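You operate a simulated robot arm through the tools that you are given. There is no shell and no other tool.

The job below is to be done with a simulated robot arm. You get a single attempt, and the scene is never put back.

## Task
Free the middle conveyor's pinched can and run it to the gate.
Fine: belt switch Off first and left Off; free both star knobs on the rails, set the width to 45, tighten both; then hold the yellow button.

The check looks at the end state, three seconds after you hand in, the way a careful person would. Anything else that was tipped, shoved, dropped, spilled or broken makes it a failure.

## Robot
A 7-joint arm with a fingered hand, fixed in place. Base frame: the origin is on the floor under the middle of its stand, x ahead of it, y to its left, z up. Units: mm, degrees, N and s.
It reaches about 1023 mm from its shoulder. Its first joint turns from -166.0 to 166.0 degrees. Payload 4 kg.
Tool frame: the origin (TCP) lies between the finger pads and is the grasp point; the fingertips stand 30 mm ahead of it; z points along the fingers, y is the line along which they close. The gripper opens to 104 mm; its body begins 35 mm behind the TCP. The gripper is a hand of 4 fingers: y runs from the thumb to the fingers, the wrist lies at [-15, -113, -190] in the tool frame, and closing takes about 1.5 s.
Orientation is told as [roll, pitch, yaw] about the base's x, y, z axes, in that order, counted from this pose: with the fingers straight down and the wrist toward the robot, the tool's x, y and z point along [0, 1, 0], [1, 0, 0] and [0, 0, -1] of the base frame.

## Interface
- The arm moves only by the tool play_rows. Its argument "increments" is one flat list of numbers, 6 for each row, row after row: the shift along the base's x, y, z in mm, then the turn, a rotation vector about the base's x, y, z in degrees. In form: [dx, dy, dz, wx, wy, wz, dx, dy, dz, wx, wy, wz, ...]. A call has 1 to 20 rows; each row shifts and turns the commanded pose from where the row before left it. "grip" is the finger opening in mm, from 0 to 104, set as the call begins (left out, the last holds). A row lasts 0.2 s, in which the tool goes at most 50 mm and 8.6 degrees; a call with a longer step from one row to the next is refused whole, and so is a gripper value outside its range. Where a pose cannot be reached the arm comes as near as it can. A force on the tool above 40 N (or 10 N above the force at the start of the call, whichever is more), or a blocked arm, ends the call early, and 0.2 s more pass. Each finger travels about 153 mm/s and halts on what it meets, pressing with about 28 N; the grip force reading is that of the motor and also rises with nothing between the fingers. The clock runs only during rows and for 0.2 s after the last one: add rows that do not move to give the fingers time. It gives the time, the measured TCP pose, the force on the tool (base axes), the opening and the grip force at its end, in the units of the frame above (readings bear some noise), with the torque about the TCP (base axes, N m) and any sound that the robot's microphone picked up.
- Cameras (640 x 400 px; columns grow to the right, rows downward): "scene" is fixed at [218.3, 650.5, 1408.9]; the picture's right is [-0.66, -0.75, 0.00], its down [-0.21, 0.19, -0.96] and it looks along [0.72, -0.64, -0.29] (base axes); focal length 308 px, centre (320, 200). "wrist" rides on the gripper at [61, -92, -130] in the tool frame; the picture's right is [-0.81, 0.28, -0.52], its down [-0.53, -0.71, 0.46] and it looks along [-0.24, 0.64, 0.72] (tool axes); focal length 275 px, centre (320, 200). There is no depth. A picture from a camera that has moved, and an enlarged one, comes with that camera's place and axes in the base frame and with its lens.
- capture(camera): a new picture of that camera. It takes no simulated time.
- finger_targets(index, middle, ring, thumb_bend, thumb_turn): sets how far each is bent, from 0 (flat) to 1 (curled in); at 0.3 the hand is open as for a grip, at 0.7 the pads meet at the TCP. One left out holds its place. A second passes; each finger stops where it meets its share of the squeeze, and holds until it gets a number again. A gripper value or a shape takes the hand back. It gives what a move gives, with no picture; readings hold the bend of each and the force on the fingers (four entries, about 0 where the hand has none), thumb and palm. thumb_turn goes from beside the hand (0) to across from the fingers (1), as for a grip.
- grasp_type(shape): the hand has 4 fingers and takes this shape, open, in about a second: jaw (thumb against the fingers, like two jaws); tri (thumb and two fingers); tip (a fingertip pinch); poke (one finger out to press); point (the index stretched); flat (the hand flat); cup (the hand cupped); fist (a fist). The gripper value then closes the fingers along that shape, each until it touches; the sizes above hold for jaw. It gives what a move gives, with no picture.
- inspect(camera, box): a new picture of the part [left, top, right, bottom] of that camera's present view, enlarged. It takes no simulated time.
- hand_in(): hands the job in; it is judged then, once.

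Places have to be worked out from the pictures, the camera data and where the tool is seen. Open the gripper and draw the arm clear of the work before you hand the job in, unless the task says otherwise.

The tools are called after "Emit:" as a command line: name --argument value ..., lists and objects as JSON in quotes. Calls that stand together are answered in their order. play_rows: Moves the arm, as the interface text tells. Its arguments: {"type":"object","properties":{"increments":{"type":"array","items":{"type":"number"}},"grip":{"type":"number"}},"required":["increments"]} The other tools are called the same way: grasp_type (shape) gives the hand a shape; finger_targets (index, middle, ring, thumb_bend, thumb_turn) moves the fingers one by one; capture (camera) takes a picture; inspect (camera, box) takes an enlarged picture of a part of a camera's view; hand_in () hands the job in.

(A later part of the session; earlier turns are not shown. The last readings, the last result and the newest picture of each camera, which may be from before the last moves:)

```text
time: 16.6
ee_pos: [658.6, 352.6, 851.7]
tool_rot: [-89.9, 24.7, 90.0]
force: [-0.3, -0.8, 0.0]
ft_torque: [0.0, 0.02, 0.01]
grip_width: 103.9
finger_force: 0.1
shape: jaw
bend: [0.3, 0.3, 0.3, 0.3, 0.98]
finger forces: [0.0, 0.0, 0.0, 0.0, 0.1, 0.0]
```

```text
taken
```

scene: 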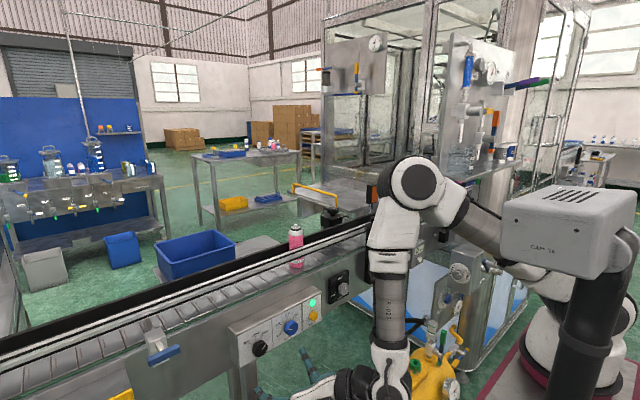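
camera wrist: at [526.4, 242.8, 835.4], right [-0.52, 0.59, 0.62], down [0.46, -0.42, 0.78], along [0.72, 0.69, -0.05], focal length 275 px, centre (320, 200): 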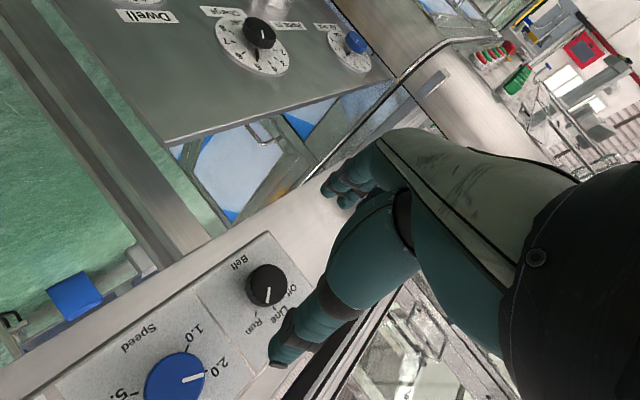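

The hand is level with the belt knob, about 95 mm back, and the arm is clear. I'll zoom on the knob here to refine its position.

Emit:
inspect --camera "wrist" --box '[190, 220, 350, 380]'

Emit:
inspect --camera "scene" --box '[220, 300, 380, 400]'

```text
2.50 times, centred on (270, 300) of wrist
camera zoom: at [526.4, 242.8, 835.4], right [-0.52, 0.59, 0.62], down [0.46, -0.42, 0.78], along [0.72, 0.69, -0.05], focal length 688 px, centre (445, -50)
```

zoom: 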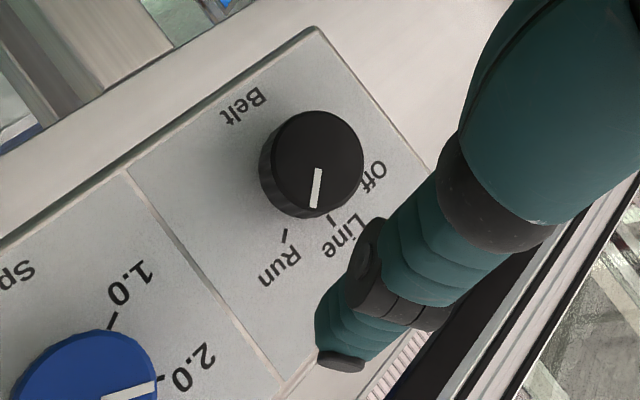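

```text
4.00 times, centred on (300, 350) of scene
camera zoom: at [218.3, 650.5, 1408.9], right [-0.66, -0.75, 0.0], down [-0.21, 0.19, -0.96], along [0.72, -0.64, -0.29], focal length 1233 px, centre (400, -400)
```

zoom: 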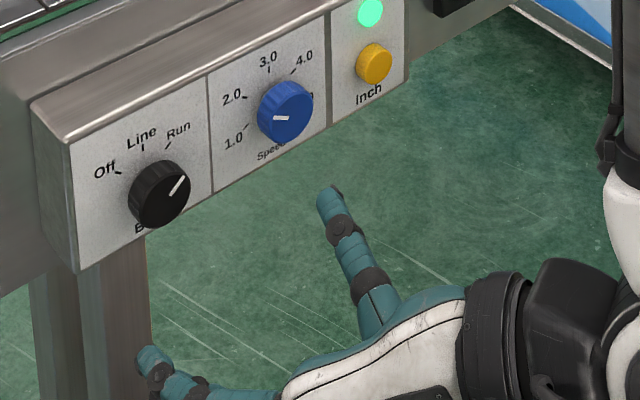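

The knob cap resolves to about (765, 355, 856). Before gripping, I'll test in free air that the hand can roll the full 125° counter-clockwise about the knob axis here.

Emit:
play_rows --increments '[0, 0, 0, -8.35, 0, 0, 0, 0, 0, -8.35, 0, 0, 0, 0, 0, -8.35, 0, 0, 0, 0, 0, -8.35, 0, 0, 0, 0, 0, -8.35, 0, 0, 0, 0, 0, -8.35, 0, 0, 0, 0, 0, -8.35, 0, 0, 0, 0, 0, -8.35, 0, 0, 0, 0, 0, -8.35, 0, 0, 0, 0, 0, -8.35, 0, 0, 0, 0, 0, -8.35, 0, 0, 0, 0, 0, -8.35, 0, 0, 0, 0, 0, -8.35, 0, 0, 0, 0, 0, -8.35, 0, 0, 0, 0, 0, -8.35, 0, 0]'

Emit:
capture --camera "scene"

Emit:
capture --camera "wrist"

```text
time: 19.8
ee_pos: [657.7, 350.8, 852.7]
tool_rot: [90.0, 29.6, -90.1]
force: [0.3, 0.1, -0.4]
ft_torque: [-0.01, 0.0, 0.02]
grip_width: 104.0
finger_force: 0.0
shape: jaw
bend: [0.3, 0.3, 0.3, 0.3, 0.98]
finger forces: [0.0, 0.0, 0.0, 0.0, 0.0, 0.0]
```

```text
taken
```

scene: 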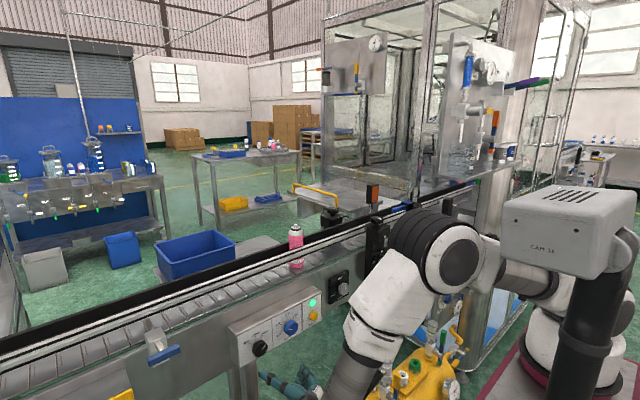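

```text
taken
camera wrist: at [527.0, 400.5, 951.6], right [-0.52, 0.16, -0.84], down [0.46, 0.88, -0.11], along [0.72, -0.44, -0.53], focal length 275 px, centre (320, 200)
```

wrist: 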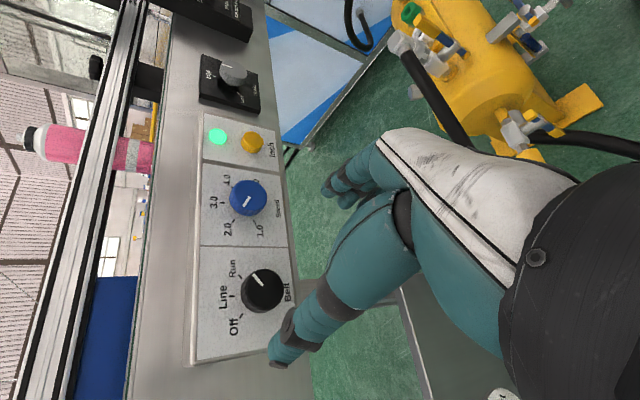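

The full roll to ρ≈-240 is reachable, and this view shows the panel face nicely. I'll zoom in to measure the dial angles.

Emit:
inspect --camera "wrist" --box '[190, 220, 310, 360]'

Emit:
inspect --camera "wrist" --box '[180, 40, 340, 200]'

```text
2.86 times, centred on (250, 290) of wrist
camera zoom: at [527.0, 400.5, 951.6], right [-0.52, 0.16, -0.84], down [0.46, 0.88, -0.11], along [0.72, -0.44, -0.53], focal length 786 px, centre (520, -57)
```

zoom: 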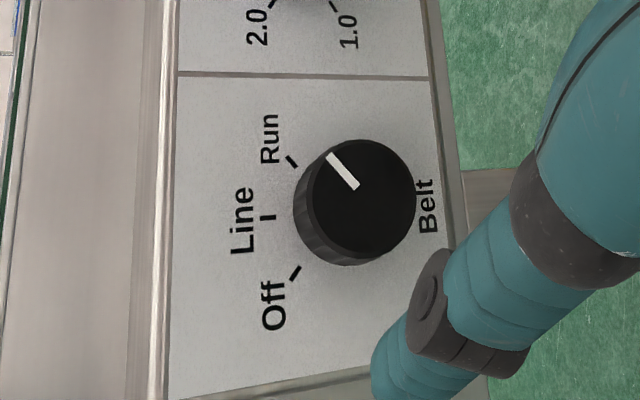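

```text
2.50 times, centred on (260, 120) of wrist
camera zoom: at [527.0, 400.5, 951.6], right [-0.52, 0.16, -0.84], down [0.46, 0.88, -0.11], along [0.72, -0.44, -0.53], focal length 688 px, centre (470, 400)
```

zoom: 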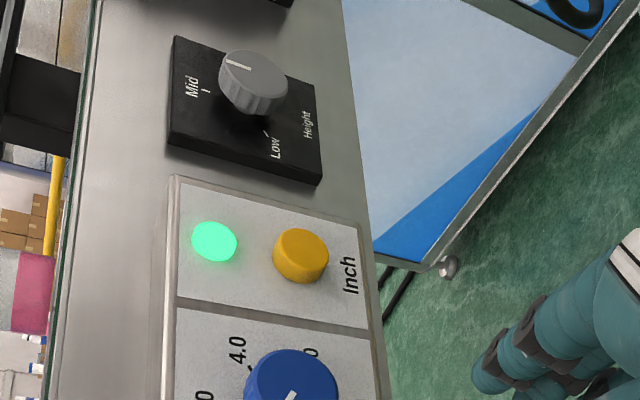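

Ticks are at ±45°, so Run→Off is exactly a 90° counter-clockwise turn; knob axis is at about y=355, z=855. I'll roll back to ρ≈-135, align on the axis, partly close the hand to 70 mm and move forward to x≈715.

Emit:
play_rows --increments '[0, 0.3, 0.2, 8.1, 0, 0, 0, 0.3, 0.2, 8.1, 0, 0, 0, 0.3, 0.2, 8.1, 0, 0, 0, 0.3, 0.2, 8.1, 0, 0, 0, 0.3, 0.2, 8.1, 0, 0, 0, 0.3, 0.2, 8.1, 0, 0, 0, 0.3, 0.2, 8.1, 0, 0, 0, 0.3, 0.2, 8.1, 0, 0, 0, 0.3, 0.2, 8.1, 0, 0, 0, 0.3, 0.2, 8.1, 0, 0, 0, 0.3, 0.2, 8.1, 0, 0, 0, 0.3, 0.2, 8.1, 0, 0, 0, 0.3, 0, 8.1, 0, 0, 19, 0, 0, 0, 0, 0, 19, 0, 0, 0, 0, 0, 19, 0, 0, 0, 0, 0]' --grip 70

Emit:
capture --camera "scene"

Emit:
capture --camera "wrist"

```text
time: 23.2
ee_pos: [715.9, 355.8, 854.5]
tool_rot: [-89.9, 44.8, 90.1]
force: [0.1, 0.2, 0.6]
ft_torque: [-0.04, -0.03, 0.02]
grip_width: 70.6
finger_force: 0.0
shape: jaw
bend: [0.28, 0.38, 0.35, 0.6, 0.99]
finger forces: [0.1, 0.1, 0.0, 0.0, 0.0, 0.1]
```

```text
taken
```

scene: 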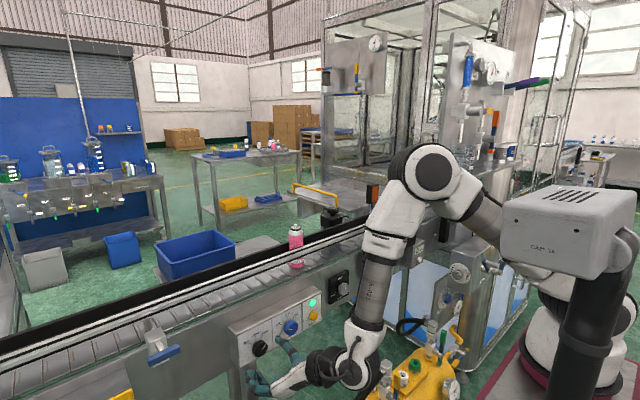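

```text
taken
camera wrist: at [583.4, 247.3, 876.4], right [-0.52, 0.77, 0.38], down [0.46, -0.13, 0.88], along [0.72, 0.63, -0.28], focal length 275 px, centre (320, 200)
```

wrist: 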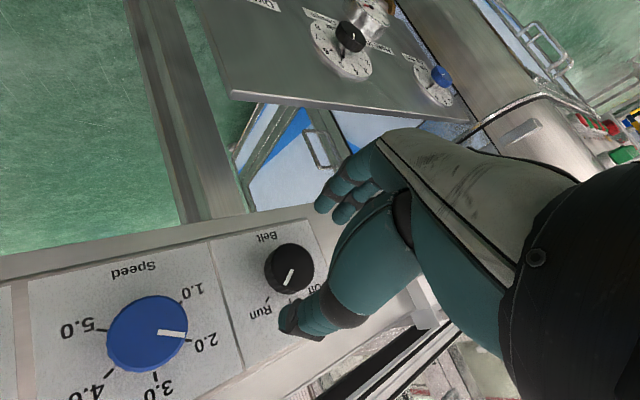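

The hand straddles the knob axis. I'll zoom both cameras to check finger/thumb placement relative to the knob before the last advance.

Emit:
inspect --camera "wrist" --box '[210, 160, 410, 360]'

Emit:
inspect --camera "scene" --box '[220, 310, 340, 400]'

```text
2.00 times, centred on (310, 260) of wrist
camera zoom: at [583.4, 247.3, 876.4], right [-0.52, 0.77, 0.38], down [0.46, -0.13, 0.88], along [0.72, 0.63, -0.28], focal length 551 px, centre (340, 80)
```

zoom: 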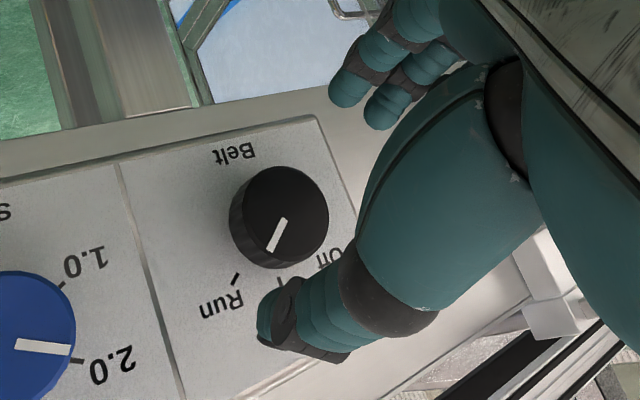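

```text
4.44 times, centred on (280, 355) of scene
camera zoom: at [218.3, 650.5, 1408.9], right [-0.66, -0.75, 0.0], down [-0.21, 0.19, -0.96], along [0.72, -0.64, -0.29], focal length 1370 px, centre (498, -489)
```

zoom: 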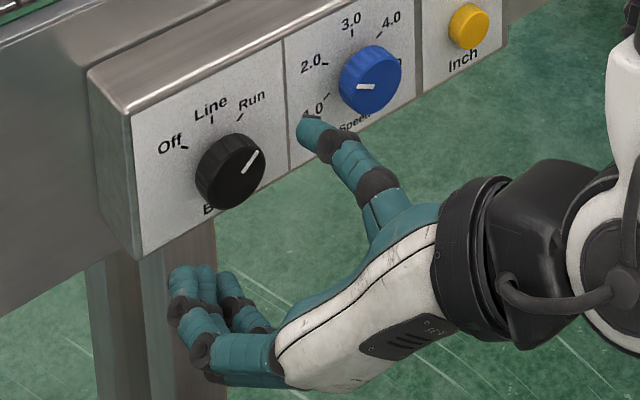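

Cap centre computes to (765, 354, 856), matching the TCP line. I'll advance to x≈752 in small steps.

Emit:
play_rows --increments '[9, 0, 0, 0, 0, 0, 9, 0, 0, 0, 0, 0, 9, 0, 0, 0, 0, 0, 9, 0, 0, 0, 0, 0]'

Emit:
inspect --camera "wrist" --box '[210, 160, 410, 360]'

Emit:
inspect --camera "scene" --box '[220, 310, 340, 400]'

```text
time: 24.2
ee_pos: [751.4, 355.4, 854.5]
tool_rot: [-90.0, 44.9, 90.1]
force: [0.6, -0.5, -0.3]
ft_torque: [-0.01, -0.03, 0.03]
grip_width: 70.3
finger_force: 0.1
shape: jaw
bend: [0.28, 0.38, 0.35, 0.6, 0.99]
finger forces: [0.0, 0.0, 0.0, 0.0, 0.0, 0.0]
```

```text
2.00 times, centred on (310, 260) of wrist
camera zoom: at [620.0, 246.9, 876.4], right [-0.52, 0.77, 0.38], down [0.46, -0.13, 0.88], along [0.72, 0.63, -0.28], focal length 551 px, centre (340, 80)
```

zoom: 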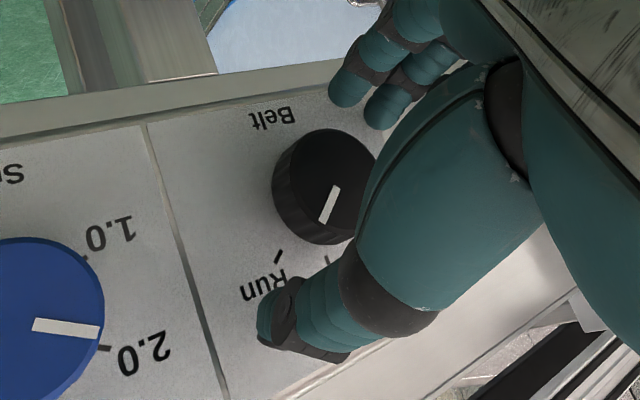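

```text
4.44 times, centred on (280, 355) of scene
camera zoom: at [218.3, 650.5, 1408.9], right [-0.66, -0.75, 0.0], down [-0.21, 0.19, -0.96], along [0.72, -0.64, -0.29], focal length 1370 px, centre (498, -489)
```

zoom: 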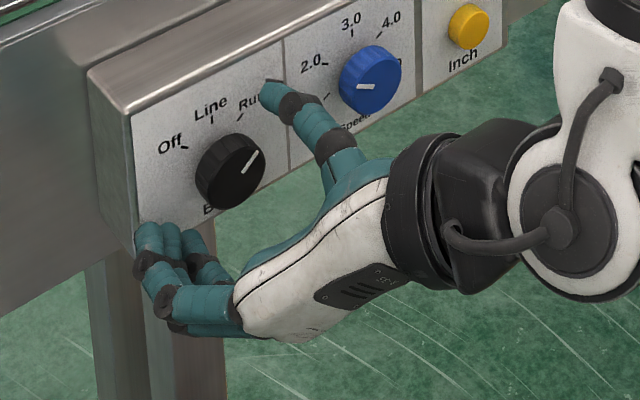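

Thumb and fingers straddle the knob with no contact yet. I'll close the hand on the knob.

Emit:
play_rows --increments '[0, 0, 0, 0, 0, 0, 0, 0, 0, 0, 0, 0, 0, 0, 0, 0, 0, 0, 0, 0, 0, 0, 0, 0, 0, 0, 0, 0, 0, 0, 0, 0, 0, 0, 0, 0]' --grip 25

Emit:
inspect --camera "wrist" --box '[210, 160, 410, 360]'

Emit:
inspect --camera "scene" --box '[220, 310, 340, 400]'

```text
time: 25.6
ee_pos: [751.6, 356.1, 854.6]
tool_rot: [-90.0, 45.0, 90.0]
force: [3.1, -1.9, 4.6]
ft_torque: [0.04, -0.11, -0.05]
grip_width: 27.7
finger_force: 28.5
shape: jaw
bend: [0.74, 0.56, 0.6, 0.74, 1.0]
finger forces: [14.6, 6.8, 0.0, 0.1, 25.8, 0.1]
```

```text
2.00 times, centred on (310, 260) of wrist
camera zoom: at [620.1, 246.7, 876.5], right [-0.52, 0.77, 0.38], down [0.46, -0.13, 0.88], along [0.72, 0.63, -0.28], focal length 551 px, centre (340, 80)
```

zoom: 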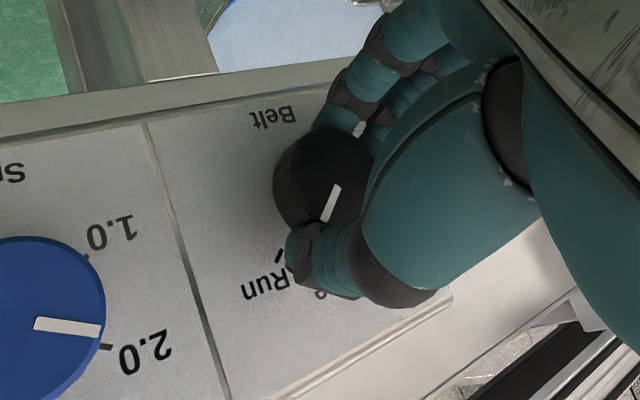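

```text
4.44 times, centred on (280, 355) of scene
camera zoom: at [218.3, 650.5, 1408.9], right [-0.66, -0.75, 0.0], down [-0.21, 0.19, -0.96], along [0.72, -0.64, -0.29], focal length 1370 px, centre (498, -489)
```

zoom: 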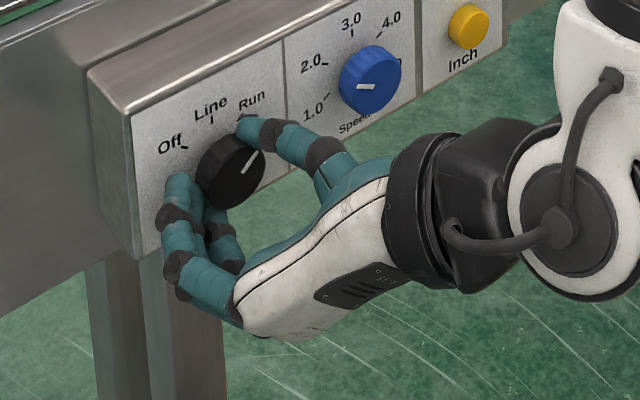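

The knob is gripped (thumb 26 N, index 15 N, middle 7 N). I'll start turning counter-clockwise, first about 45°, and check that the pointer follows.

Emit:
play_rows --increments '[0, 0, 0, -7.5, 0, 0, 0, 0, 0, -7.5, 0, 0, 0, 0, 0, -7.5, 0, 0, 0, 0, 0, -7.5, 0, 0, 0, 0, 0, -7.5, 0, 0, 0, 0, 0, -7.5, 0, 0]'

Emit:
inspect --camera "wrist" --box '[210, 160, 410, 360]'

Emit:
inspect --camera "scene" --box '[220, 310, 340, 400]'

```text
time: 27.0
ee_pos: [751.8, 355.4, 855.0]
tool_rot: [-14.1, 89.8, 166.0]
force: [3.8, 0.7, 2.5]
ft_torque: [-0.01, 0.01, -0.01]
grip_width: 27.2
finger_force: 28.0
shape: jaw
bend: [0.74, 0.56, 0.6, 0.74, 1.0]
finger forces: [15.0, 7.8, 0.1, 0.1, 25.2, 0.0]
```

```text
2.00 times, centred on (310, 260) of wrist
camera zoom: at [620.1, 294.0, 947.0], right [-0.52, 0.81, -0.27], down [0.46, 0.53, 0.71], along [0.72, 0.24, -0.65], focal length 551 px, centre (340, 80)
```

zoom: 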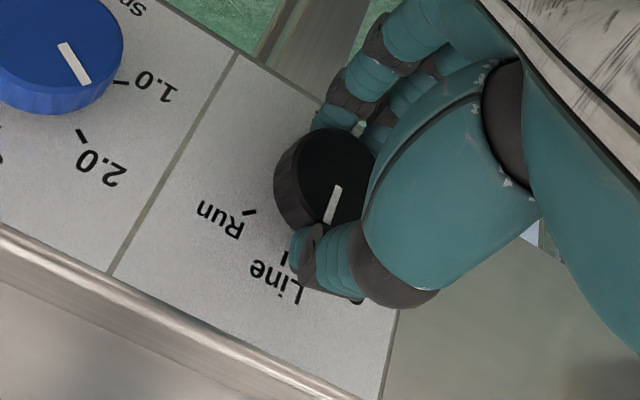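

```text
4.44 times, centred on (280, 355) of scene
camera zoom: at [218.3, 650.5, 1408.9], right [-0.66, -0.75, 0.0], down [-0.21, 0.19, -0.96], along [0.72, -0.64, -0.29], focal length 1370 px, centre (498, -489)
```

zoom: 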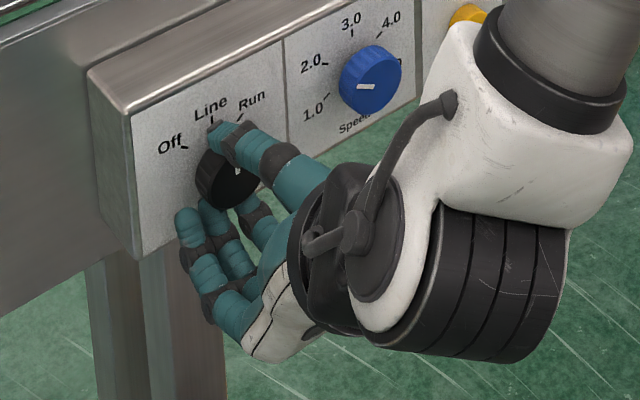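

The pointer follows and is now at Line with almost no torque. I'll turn another 45° to Off.

Emit:
play_rows --increments '[0, 0, 0, -7.6, 0, 0, 0, 0, 0, -7.6, 0, 0, 0, 0, 0, -7.6, 0, 0, 0, 0, 0, -7.6, 0, 0, 0, 0, 0, -7.6, 0, 0, 0, 0, 0, -7.5, 0, 0]'

Emit:
inspect --camera "wrist" --box '[210, 160, 410, 360]'

Emit:
inspect --camera "scene" --box '[220, 310, 340, 400]'

```text
time: 28.4
ee_pos: [750.8, 354.5, 855.3]
tool_rot: [89.9, 44.5, -90.0]
force: [5.1, 5.1, 1.7]
ft_torque: [-0.02, -0.02, 0.01]
grip_width: 27.0
finger_force: 28.1
shape: jaw
bend: [0.74, 0.56, 0.6, 0.74, 1.0]
finger forces: [14.6, 8.1, 0.0, 0.0, 27.0, 0.1]
```

```text
2.00 times, centred on (310, 260) of wrist
camera zoom: at [619.9, 378.0, 963.1], right [-0.52, 0.37, -0.77], down [0.46, 0.88, 0.12], along [0.72, -0.29, -0.63], focal length 551 px, centre (340, 80)
```

zoom: 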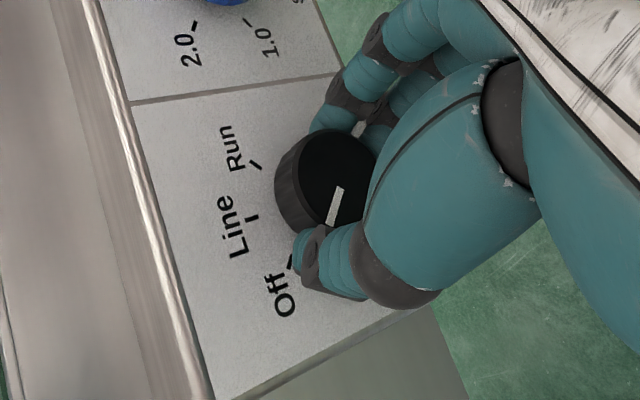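

```text
4.44 times, centred on (280, 355) of scene
camera zoom: at [218.3, 650.5, 1408.9], right [-0.66, -0.75, 0.0], down [-0.21, 0.19, -0.96], along [0.72, -0.64, -0.29], focal length 1370 px, centre (498, -489)
```

zoom: 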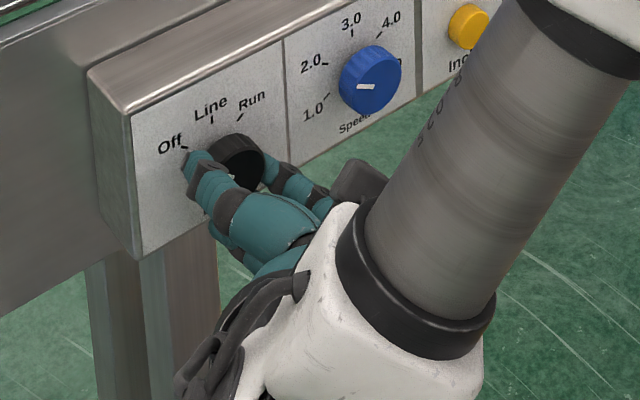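

The pointer has turned 90° to Off. I'll open the hand, back straight off and verify.

Emit:
play_rows --increments '[0, 0, 0, 0, 0, 0, 0, 0, 0, 0, 0, 0, 0, 0, 0, 0, 0, 0, 0, 0, 0, 0, 0, 0, 0, 0, 0, 0, 0, 0, -10, 0, 0, 0, 0, 0, -20, 0, 0, 0, 0, 0, -20, 0, 0, 0, 0, 0, -20, 0, 0, 0, 0, 0, -20, 0, 0, 0, 0, 0]' --grip 80

Emit:
capture --camera "wrist"

Emit:
inspect --camera "wrist" --box '[190, 120, 350, 280]'

Emit:
capture --camera "scene"

```text
time: 30.6
ee_pos: [660.6, 355.0, 854.6]
tool_rot: [90.1, 44.6, -90.0]
force: [0.0, 0.0, -0.4]
ft_torque: [0.0, 0.03, 0.0]
grip_width: 79.3
finger_force: 0.0
shape: jaw
bend: [0.27, 0.35, 0.32, 0.53, 0.99]
finger forces: [0.1, 0.0, 0.1, 0.0, 0.0, 0.1]
```

```text
taken
camera wrist: at [529.6, 377.7, 963.2], right [-0.52, 0.37, -0.77], down [0.46, 0.88, 0.12], along [0.72, -0.29, -0.63], focal length 275 px, centre (320, 200)
```

wrist: 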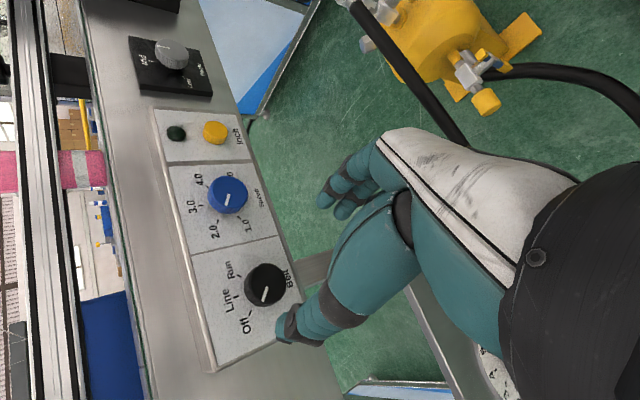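

```text
2.50 times, centred on (270, 200) of wrist
camera zoom: at [529.6, 377.7, 963.2], right [-0.52, 0.37, -0.77], down [0.46, 0.88, 0.12], along [0.72, -0.29, -0.63], focal length 688 px, centre (445, 200)
```

zoom: 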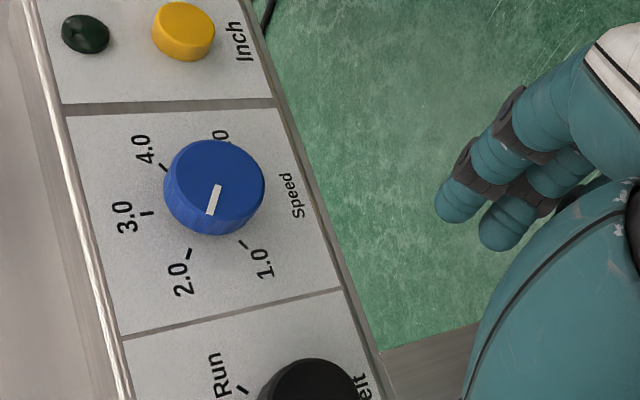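

```text
taken
```

scene: 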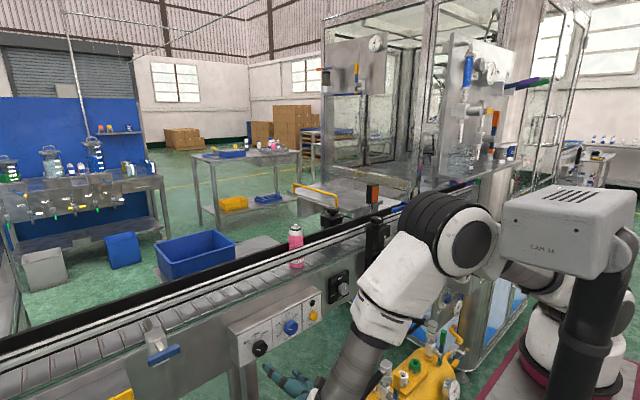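

The belt is Off: the green lamp went dark. Next are the star knobs, so I'll retrace my safe path upward, rolling the hand back while staying clear of the camera post.

Emit:
play_rows --increments '[-1, 0, 24, 7.5, 0, 0, -1, 0, 24, 7.5, 0, 0, -1, 0, 24, 7.5, 0, 0, -1, 0, 24, 7.5, 0, 0, -1, 0, 24, 7.5, 0, 0, 0, 0, 24, 7.5, 0, 0, 5, -4, 40, 0, 0, 0, 5, -4, 40, 0, 0, 0, 5, -4, 40, 0, 0, 0, 5, -4, 40, 0, 0, 0, 5, -4, 40, 0, 0, 0, 0, -4, 30, 8.3, 0, 0, 0, -4, 30, 8.3, 0, 0, 0, -4, 30, 8.3, 0, 0, 0, -4, 30, 8.3, 0, 0, 0, -4, 30, 8.4, 0, 0, 0, -4, 30, 8.4, 0, 0]' --grip 104

Emit:
capture --camera "scene"

```text
time: 34.2
ee_pos: [681.1, 311.8, 1379.6]
tool_rot: [-90.0, 40.3, 90.2]
force: [1.2, 0.8, 0.2]
ft_torque: [0.01, 0.0, -0.01]
grip_width: 104.0
finger_force: 0.1
shape: jaw
bend: [0.3, 0.3, 0.3, 0.3, 0.98]
finger forces: [0.0, 0.0, 0.0, 0.1, 0.1, 0.0]
```

```text
taken
```

scene: 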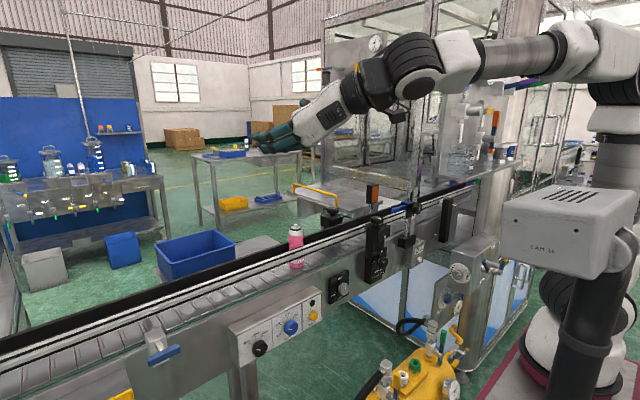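

Arm is high and clear. I'll finish reversing the rotation back to fingers-down while sliding toward the star knobs at height.

Emit:
play_rows --increments '[0, -10, 0, 8.06, 0, 0, 0, -10, 0, 8.06, 0, 0, 0, -10, 0, 8.06, 0, 0, 0, -10, 0, 8.06, 0, 0, 0, -10, 0, 8.06, 0, 0, 0, -17, 0, 4.619, 4.619, -4.619, 0, -17, 0, 4.619, 4.619, -4.619, 0, -17, 0, 4.619, 4.619, -4.619, 0, -17, 0, 4.619, 4.619, -4.619, 0, -17, 0, 4.619, 4.619, -4.619, 0, -17, 0, 4.619, 4.619, -4.619, 0, -17, 0, 4.619, 4.619, -4.619, 0, -17, 0, 4.619, 4.619, -4.619, 0, -17, 0, 4.619, 4.619, -4.619, 0, -17, 0, 4.619, 4.619, -4.619, 0, -17, 0, 4.619, 4.619, -4.619, 0, -17, 0, 4.619, 4.619, -4.619, 0, -17, 0, 4.619, 4.619, -4.619, 0, -17, 0, 4.619, 4.619, -4.619, 0, -17, 0, 4.619, 4.619, -4.619]'

Emit:
capture --camera "wrist"

Emit:
capture --camera "scene"

```text
time: 38.4
ee_pos: [680.1, 6.0, 1380.2]
tool_rot: [0.2, 0.1, 0.0]
force: [0.0, 0.4, 0.2]
ft_torque: [-0.02, -0.02, -0.03]
grip_width: 103.7
finger_force: 0.0
shape: jaw
bend: [0.3, 0.3, 0.3, 0.3, 0.98]
finger forces: [0.0, 0.0, 0.0, 0.0, 0.0, 0.0]
```

```text
taken
camera wrist: at [588.3, 67.3, 1510.5], right [0.28, -0.81, 0.52], down [-0.71, -0.53, -0.46], along [0.64, -0.24, -0.73], focal length 275 px, centre (320, 200)
```

wrist: 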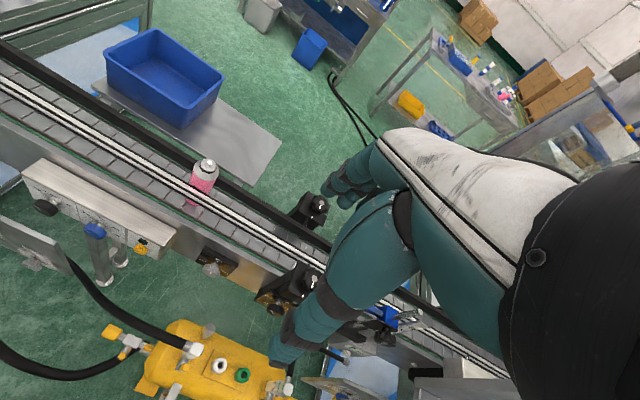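

```text
taken
```

scene: 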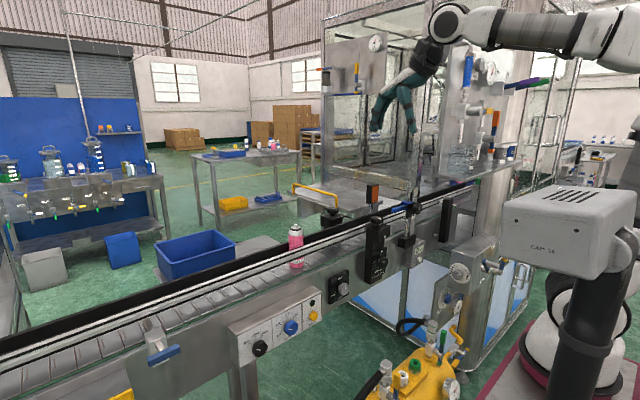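

Hand is pointing down again. I'll move over the front star knob at z≈1180 with the hand yawed to -45°, ready for a 90° counter-clockwise turn.

Emit:
play_rows --increments '[19, -22, -33, 0, 0, -7.5, 19, -22, -33, 0, 0, -7.5, 19, -22, -33, 0, 0, -7.5, 19, -22, -33, 0, 0, -7.5, 19, -22, -34, 0, 0, -7.5, 19, -22, -34, 0, 0, -7.5]'

Emit:
capture --camera "wrist"

Emit:
capture --camera "scene"

```text
time: 39.8
ee_pos: [793.9, -126.6, 1179.5]
tool_rot: [0.0, 0.0, -45.0]
force: [0.4, -0.4, 0.5]
ft_torque: [0.02, -0.02, -0.01]
grip_width: 103.7
finger_force: 0.0
shape: jaw
bend: [0.3, 0.3, 0.3, 0.3, 0.98]
finger forces: [0.1, 0.0, 0.0, 0.0, 0.1, 0.1]
```

```text
taken
camera wrist: at [771.9, -18.3, 1309.4], right [-0.38, -0.77, 0.52], down [-0.88, 0.13, -0.46], along [0.28, -0.63, -0.72], focal length 275 px, centre (320, 200)
```

wrist: 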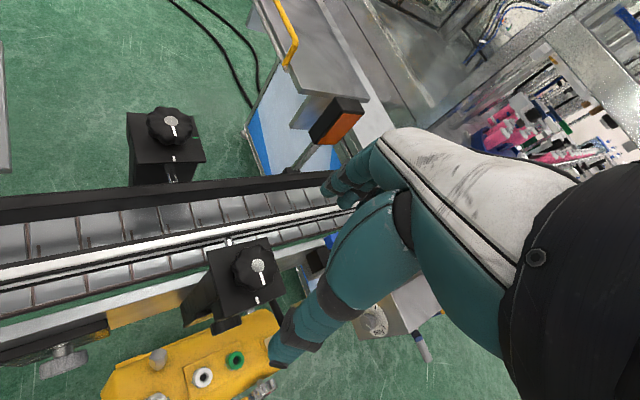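

```text
taken
```

scene: 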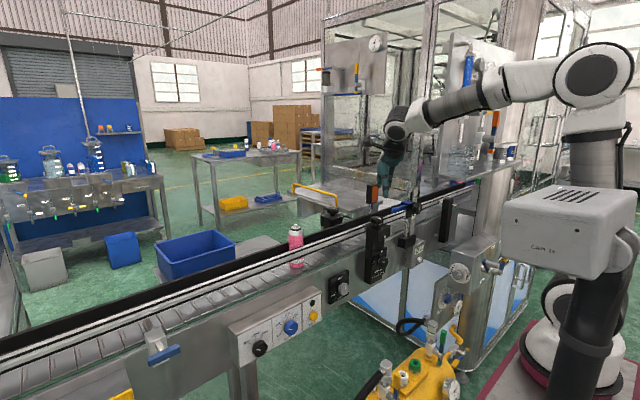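

Good view of both star knobs; the camera post is unaffected. I'll zoom to compute their exact positions.

Emit:
inspect --camera "wrist" --box '[180, 220, 308, 300]'

Emit:
inspect --camera "wrist" --box '[110, 90, 238, 200]'

Emit:
inspect --camera "scene" --box '[310, 180, 438, 260]'

```text
5.00 times, centred on (244, 260) of wrist
camera zoom: at [771.9, -18.3, 1309.4], right [-0.38, -0.77, 0.52], down [-0.88, 0.13, -0.46], along [0.28, -0.63, -0.72], focal length 1376 px, centre (700, -100)
```

zoom: 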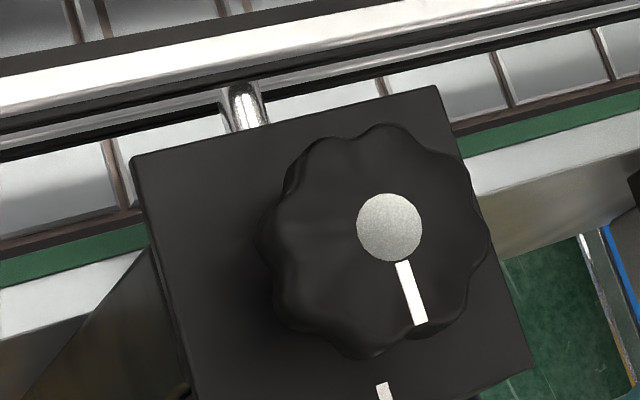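

```text
3.64 times, centred on (174, 145) of wrist
camera zoom: at [771.9, -18.3, 1309.4], right [-0.38, -0.77, 0.52], down [-0.88, 0.13, -0.46], along [0.28, -0.63, -0.72], focal length 1001 px, centre (851, 400)
```

zoom: 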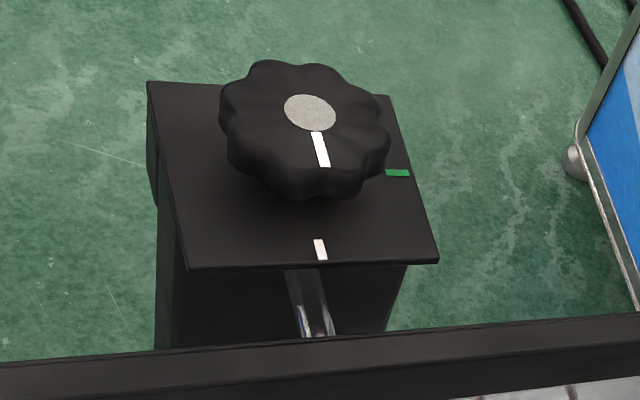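

```text
5.00 times, centred on (374, 220) of scene
camera zoom: at [218.3, 650.5, 1408.9], right [-0.66, -0.75, 0.0], down [-0.21, 0.19, -0.96], along [0.72, -0.64, -0.29], focal length 1541 px, centre (50, 100)
```

zoom: 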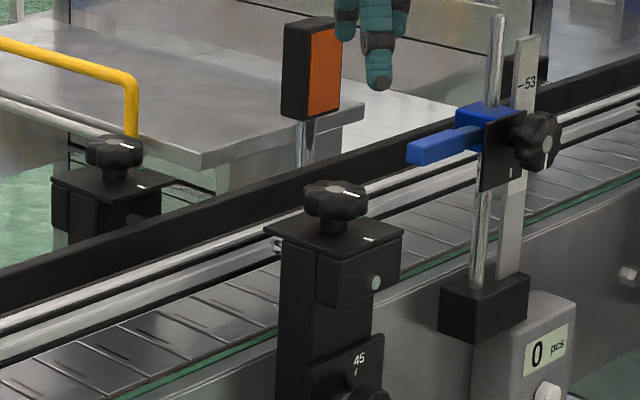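

Front knob is at about (811, -126, top 1063) and the back knob at about (981, -90, top 1060). I'll centre over the front knob and lower to z≈1095 with a 70 mm opening, then check alignment.

Emit:
play_rows --increments '[5.5, 0.2, -20, 0, 0, 0, 5.5, 0.2, -20, 0, 0, 0, 6, 0.2, -20, 0, 0, 0, 0, 0, -12, 0, 0, 0, 0, 0, -12, 0, 0, 0]' --grip 75

Emit:
capture --camera "wrist"

Emit:
inspect --camera "scene" --box '[310, 160, 438, 260]'

```text
time: 41.0
ee_pos: [811.9, -125.6, 1095.5]
tool_rot: [0.0, 0.1, -44.9]
force: [0.2, -0.7, -1.5]
ft_torque: [0.01, 0.01, -0.02]
grip_width: 75.3
finger_force: 0.1
shape: jaw
bend: [0.27, 0.36, 0.33, 0.56, 0.99]
finger forces: [0.1, 0.0, 0.1, 0.0, 0.0, 0.0]
```

```text
taken
camera wrist: at [789.5, -17.4, 1225.5], right [-0.38, -0.77, 0.52], down [-0.88, 0.13, -0.46], along [0.28, -0.63, -0.72], focal length 275 px, centre (320, 200)
```

wrist: 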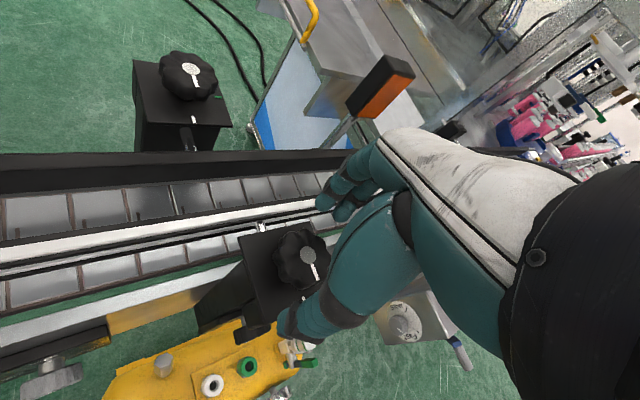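

```text
4.00 times, centred on (374, 210) of scene
camera zoom: at [218.3, 650.5, 1408.9], right [-0.66, -0.75, 0.0], down [-0.21, 0.19, -0.96], along [0.72, -0.64, -0.29], focal length 1233 px, centre (104, 160)
```

zoom: 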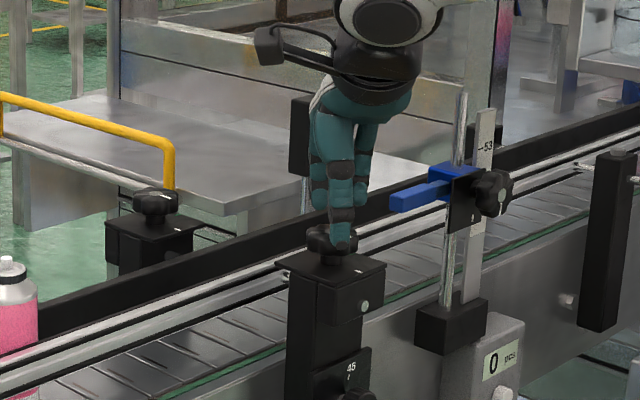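

The thumb and fingers straddle the knob. I'll zoom to fine-tune the centring before lowering further.

Emit:
inspect --camera "wrist" --box '[230, 160, 390, 360]'

Emit:
inspect --camera "scene" --box '[355, 190, 411, 250]'

```text
2.00 times, centred on (310, 260) of wrist
camera zoom: at [789.5, -17.4, 1225.5], right [-0.38, -0.77, 0.52], down [-0.88, 0.13, -0.46], along [0.28, -0.63, -0.72], focal length 551 px, centre (340, 80)
```

zoom: 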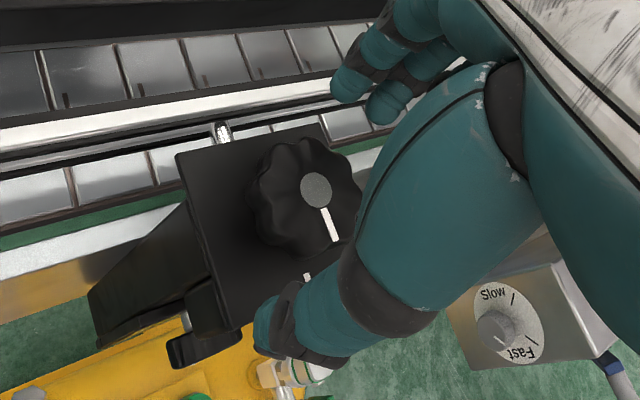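

```text
6.67 times, centred on (383, 220) of scene
camera zoom: at [218.3, 650.5, 1408.9], right [-0.66, -0.75, 0.0], down [-0.21, 0.19, -0.96], along [0.72, -0.64, -0.29], focal length 2054 px, centre (-100, 67)
```

zoom: 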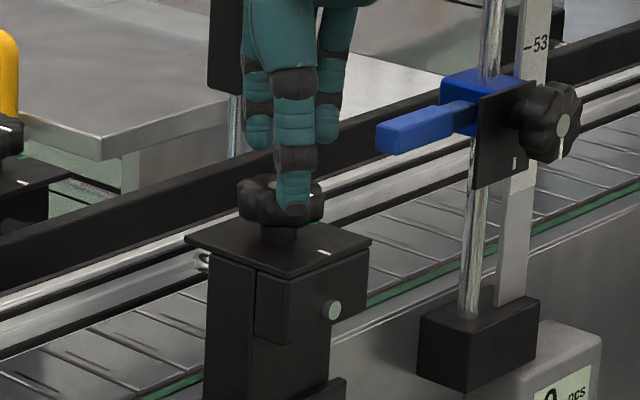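

The knob centre looks about 2 mm further in x; plate surface is near z≈1031 so a TCP of z≈1071 leaves the fingertips ~10 mm above it. I'll lower and then close.

Emit:
play_rows --increments '[1, 0, -8, 0, 0, 0, 1, 0, -8, 0, 0, 0, 0, 0, -8, 0, 0, 0]'

Emit:
inspect --camera "wrist" --box '[230, 160, 390, 360]'

Emit:
inspect --camera "scene" --box '[355, 190, 411, 250]'

```text
time: 41.8
ee_pos: [814.4, -125.5, 1072.4]
tool_rot: [0.0, 0.0, -44.9]
force: [-0.6, 0.0, 0.6]
ft_torque: [-0.01, 0.03, 0.03]
grip_width: 75.4
finger_force: 0.0
shape: jaw
bend: [0.27, 0.36, 0.33, 0.56, 0.99]
finger forces: [0.1, 0.0, 0.0, 0.0, 0.0, 0.0]
```

```text
2.00 times, centred on (310, 260) of wrist
camera zoom: at [791.8, -17.4, 1201.6], right [-0.38, -0.77, 0.52], down [-0.88, 0.13, -0.46], along [0.28, -0.63, -0.72], focal length 551 px, centre (340, 80)
```

zoom: 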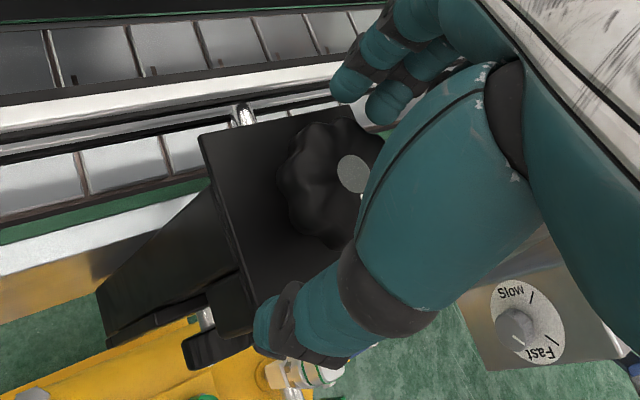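

```text
6.67 times, centred on (383, 220) of scene
camera zoom: at [218.3, 650.5, 1408.9], right [-0.66, -0.75, 0.0], down [-0.21, 0.19, -0.96], along [0.72, -0.64, -0.29], focal length 2054 px, centre (-100, 67)
```

zoom: 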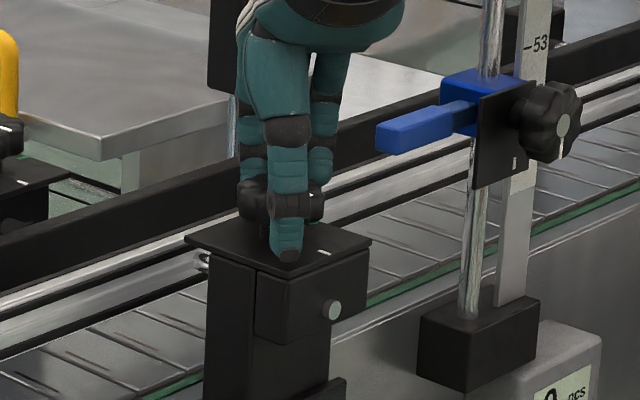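

The knob disc is where it should be for a centred grip. I'll close the hand on the front star knob.

Emit:
play_rows --increments '[0, 0, 0, 0, 0, 0, 0, 0, 0, 0, 0, 0, 0, 0, 0, 0, 0, 0, 0, 0, 0, 0, 0, 0, 0, 0, 0, 0, 0, 0, 0, 0, 0, 0, 0, 0]' --grip 25

Emit:
inspect --camera "wrist" --box '[230, 160, 390, 360]'

Emit:
inspect --camera "scene" --box '[355, 190, 411, 250]'

```text
time: 43.2
ee_pos: [814.5, -125.6, 1072.6]
tool_rot: [0.0, 0.0, -44.9]
force: [0.1, 0.3, -1.3]
ft_torque: [-0.03, -0.09, 0.0]
grip_width: 34.7
finger_force: 27.9
shape: jaw
bend: [0.74, 0.5, 0.54, 0.75, 1.0]
finger forces: [15.3, 9.0, 0.0, 0.0, 23.3, 0.1]
```

```text
2.00 times, centred on (310, 260) of wrist
camera zoom: at [791.8, -17.2, 1201.4], right [-0.38, -0.77, 0.52], down [-0.88, 0.13, -0.46], along [0.28, -0.63, -0.72], focal length 551 px, centre (340, 80)
```

zoom: 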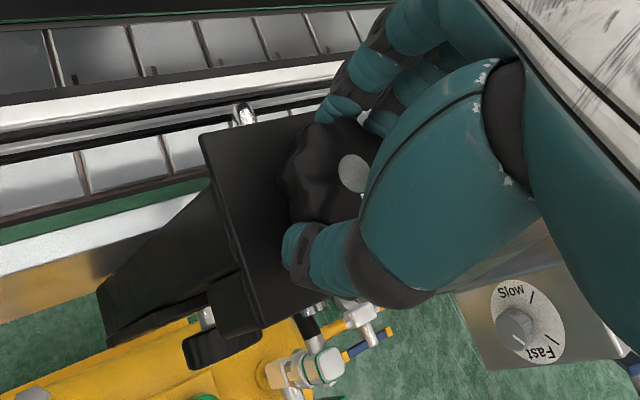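

```text
6.67 times, centred on (383, 220) of scene
camera zoom: at [218.3, 650.5, 1408.9], right [-0.66, -0.75, 0.0], down [-0.21, 0.19, -0.96], along [0.72, -0.64, -0.29], focal length 2054 px, centre (-100, 67)
```

zoom: 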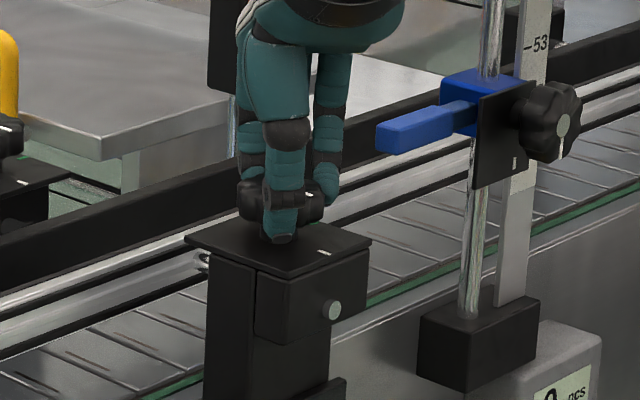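

Gripped with balanced forces. I'll turn counter-clockwise (about +z) 45° first and check.

Emit:
play_rows --increments '[0, 0, 0, 0, 0, 7.5, 0, 0, 0, 0, 0, 7.5, 0, 0, 0, 0, 0, 7.5, 0, 0, 0, 0, 0, 7.5, 0, 0, 0, 0, 0, 7.5, 0, 0, 0, 0, 0, 7.5]'

Emit:
inspect --camera "wrist" --box '[230, 160, 390, 360]'

Emit:
capture --camera "scene"

```text
time: 44.6
ee_pos: [813.1, -126.7, 1071.6]
tool_rot: [0.0, 0.0, -0.1]
force: [-9.8, -4.4, -2.1]
ft_torque: [-0.12, 0.24, -0.06]
grip_width: 34.1
finger_force: 28.0
shape: jaw
bend: [0.74, 0.51, 0.54, 0.74, 1.0]
finger forces: [11.4, 7.7, 0.1, 0.1, 29.1, 0.0]
```

```text
2.00 times, centred on (310, 260) of wrist
camera zoom: at [721.0, -64.9, 1201.6], right [0.28, -0.81, 0.52], down [-0.71, -0.53, -0.46], along [0.64, -0.24, -0.72], focal length 551 px, centre (340, 80)
```

zoom: 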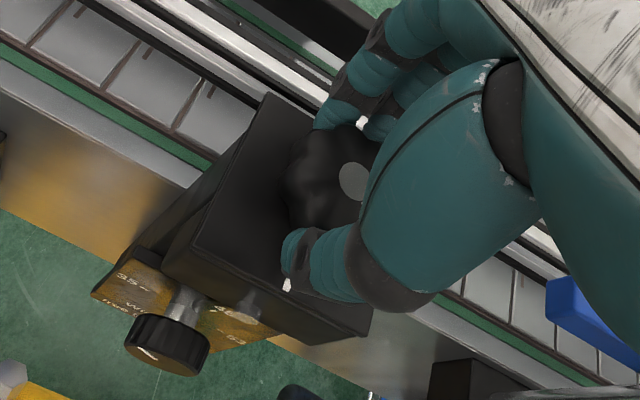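

```text
taken
```

scene: 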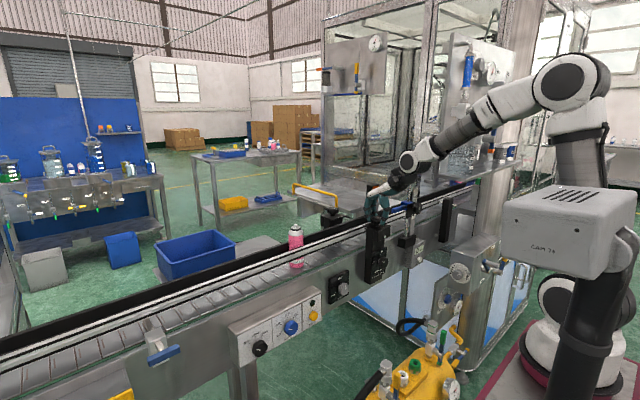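

Force is modest (~10 N, slight off-centre), so I'll nudge 1 mm toward -x and turn the remaining 45°.

Emit:
play_rows --increments '[-0.3, -0.1, 0, 0, 0, 7.5, -0.3, -0.1, 0, 0, 0, 7.5, -0.3, -0.1, 0, 0, 0, 7.5, 0, 0, 0, 0, 0, 7.5, 0, 0, 0, 0, 0, 7.5, 0, 0, 0, 0, 0, 7.5]'

Emit:
capture --camera "wrist"

Emit:
inspect --camera "scene" --box '[355, 190, 411, 250]'

```text
time: 46.0
ee_pos: [809.2, -116.0, 1073.8]
tool_rot: [0.1, -0.1, 45.8]
force: [-12.6, 2.7, -5.7]
ft_torque: [0.1, 0.16, -0.05]
grip_width: 27.6
finger_force: 27.6
shape: jaw
bend: [0.75, 0.55, 0.54, 0.79, 0.96]
finger forces: [4.5, 3.7, 0.1, 0.1, 17.6, 0.0]
```

```text
taken
camera wrist: at [701.0, -139.5, 1204.2], right [0.77, -0.37, 0.52], down [-0.12, -0.88, -0.46], along [0.62, 0.29, -0.72], focal length 275 px, centre (320, 200)
```

wrist: 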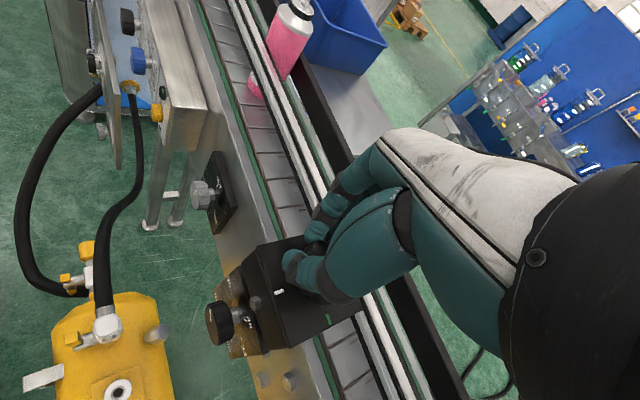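

```text
6.67 times, centred on (383, 220) of scene
camera zoom: at [218.3, 650.5, 1408.9], right [-0.66, -0.75, 0.0], down [-0.21, 0.19, -0.96], along [0.72, -0.64, -0.29], focal length 2054 px, centre (-100, 67)
```

zoom: 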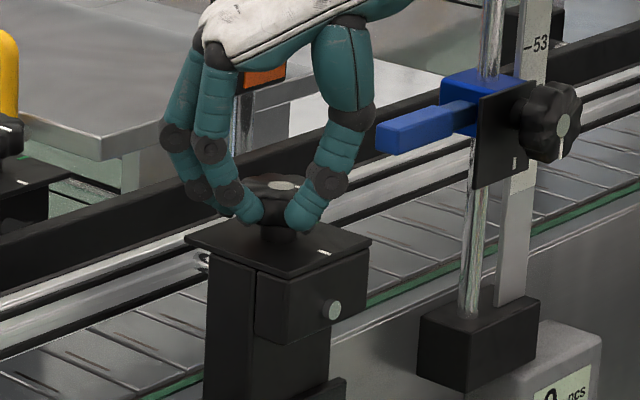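

The hand got pushed about 10 mm off-centre near the end, likely the knob's stop or lobes slipping. I'll open, rise and look at the knob's pointer.

Emit:
play_rows --increments '[0, 0, 0, 0, 0, 0, 0, 0, 0, 0, 0, 0, 0, 0, 0, 0, 0, 0, 0, 0, 0, 0, 0, 0, 0, 0, 15, 0, 0, 0, 0, 0, 20, 0, 0, 0, 0, 0, 30, 0, 0, 0, 0, 0, 30, 0, 0, 0]' --grip 85

Emit:
capture --camera "wrist"

Emit:
inspect --camera "scene" --box '[355, 190, 411, 250]'

```text
time: 47.8
ee_pos: [814.6, -123.6, 1166.6]
tool_rot: [-0.1, 0.0, 45.1]
force: [-0.2, 0.7, -0.1]
ft_torque: [-0.01, 0.03, 0.02]
grip_width: 85.2
finger_force: 0.0
shape: jaw
bend: [0.27, 0.34, 0.31, 0.48, 0.99]
finger forces: [0.1, 0.1, 0.1, 0.0, 0.0, 0.1]
```

```text
taken
camera wrist: at [705.7, -146.0, 1296.7], right [0.77, -0.38, 0.52], down [-0.13, -0.88, -0.45], along [0.63, 0.28, -0.73], focal length 275 px, centre (320, 200)
```

wrist: 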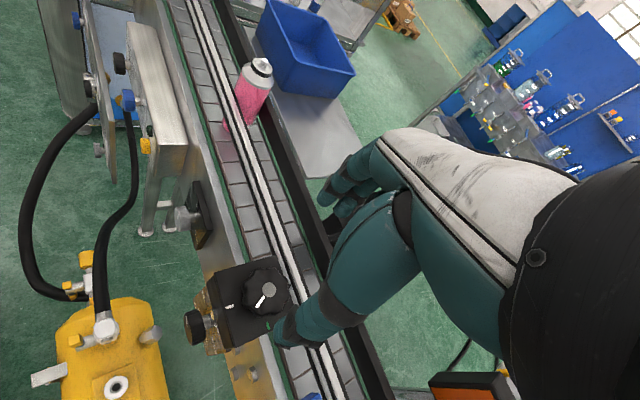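

```text
6.67 times, centred on (383, 220) of scene
camera zoom: at [218.3, 650.5, 1408.9], right [-0.66, -0.75, 0.0], down [-0.21, 0.19, -0.96], along [0.72, -0.64, -0.29], focal length 2054 px, centre (-100, 67)
```

zoom: 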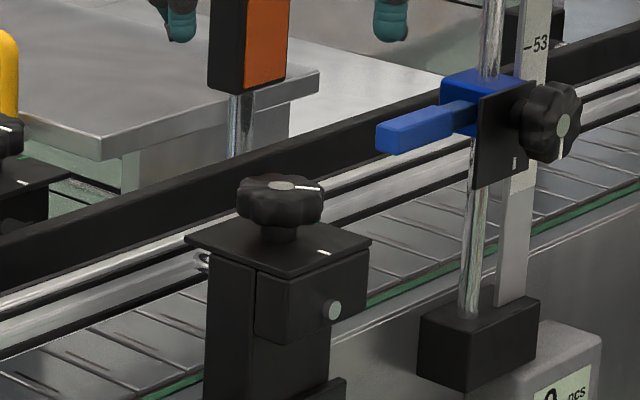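

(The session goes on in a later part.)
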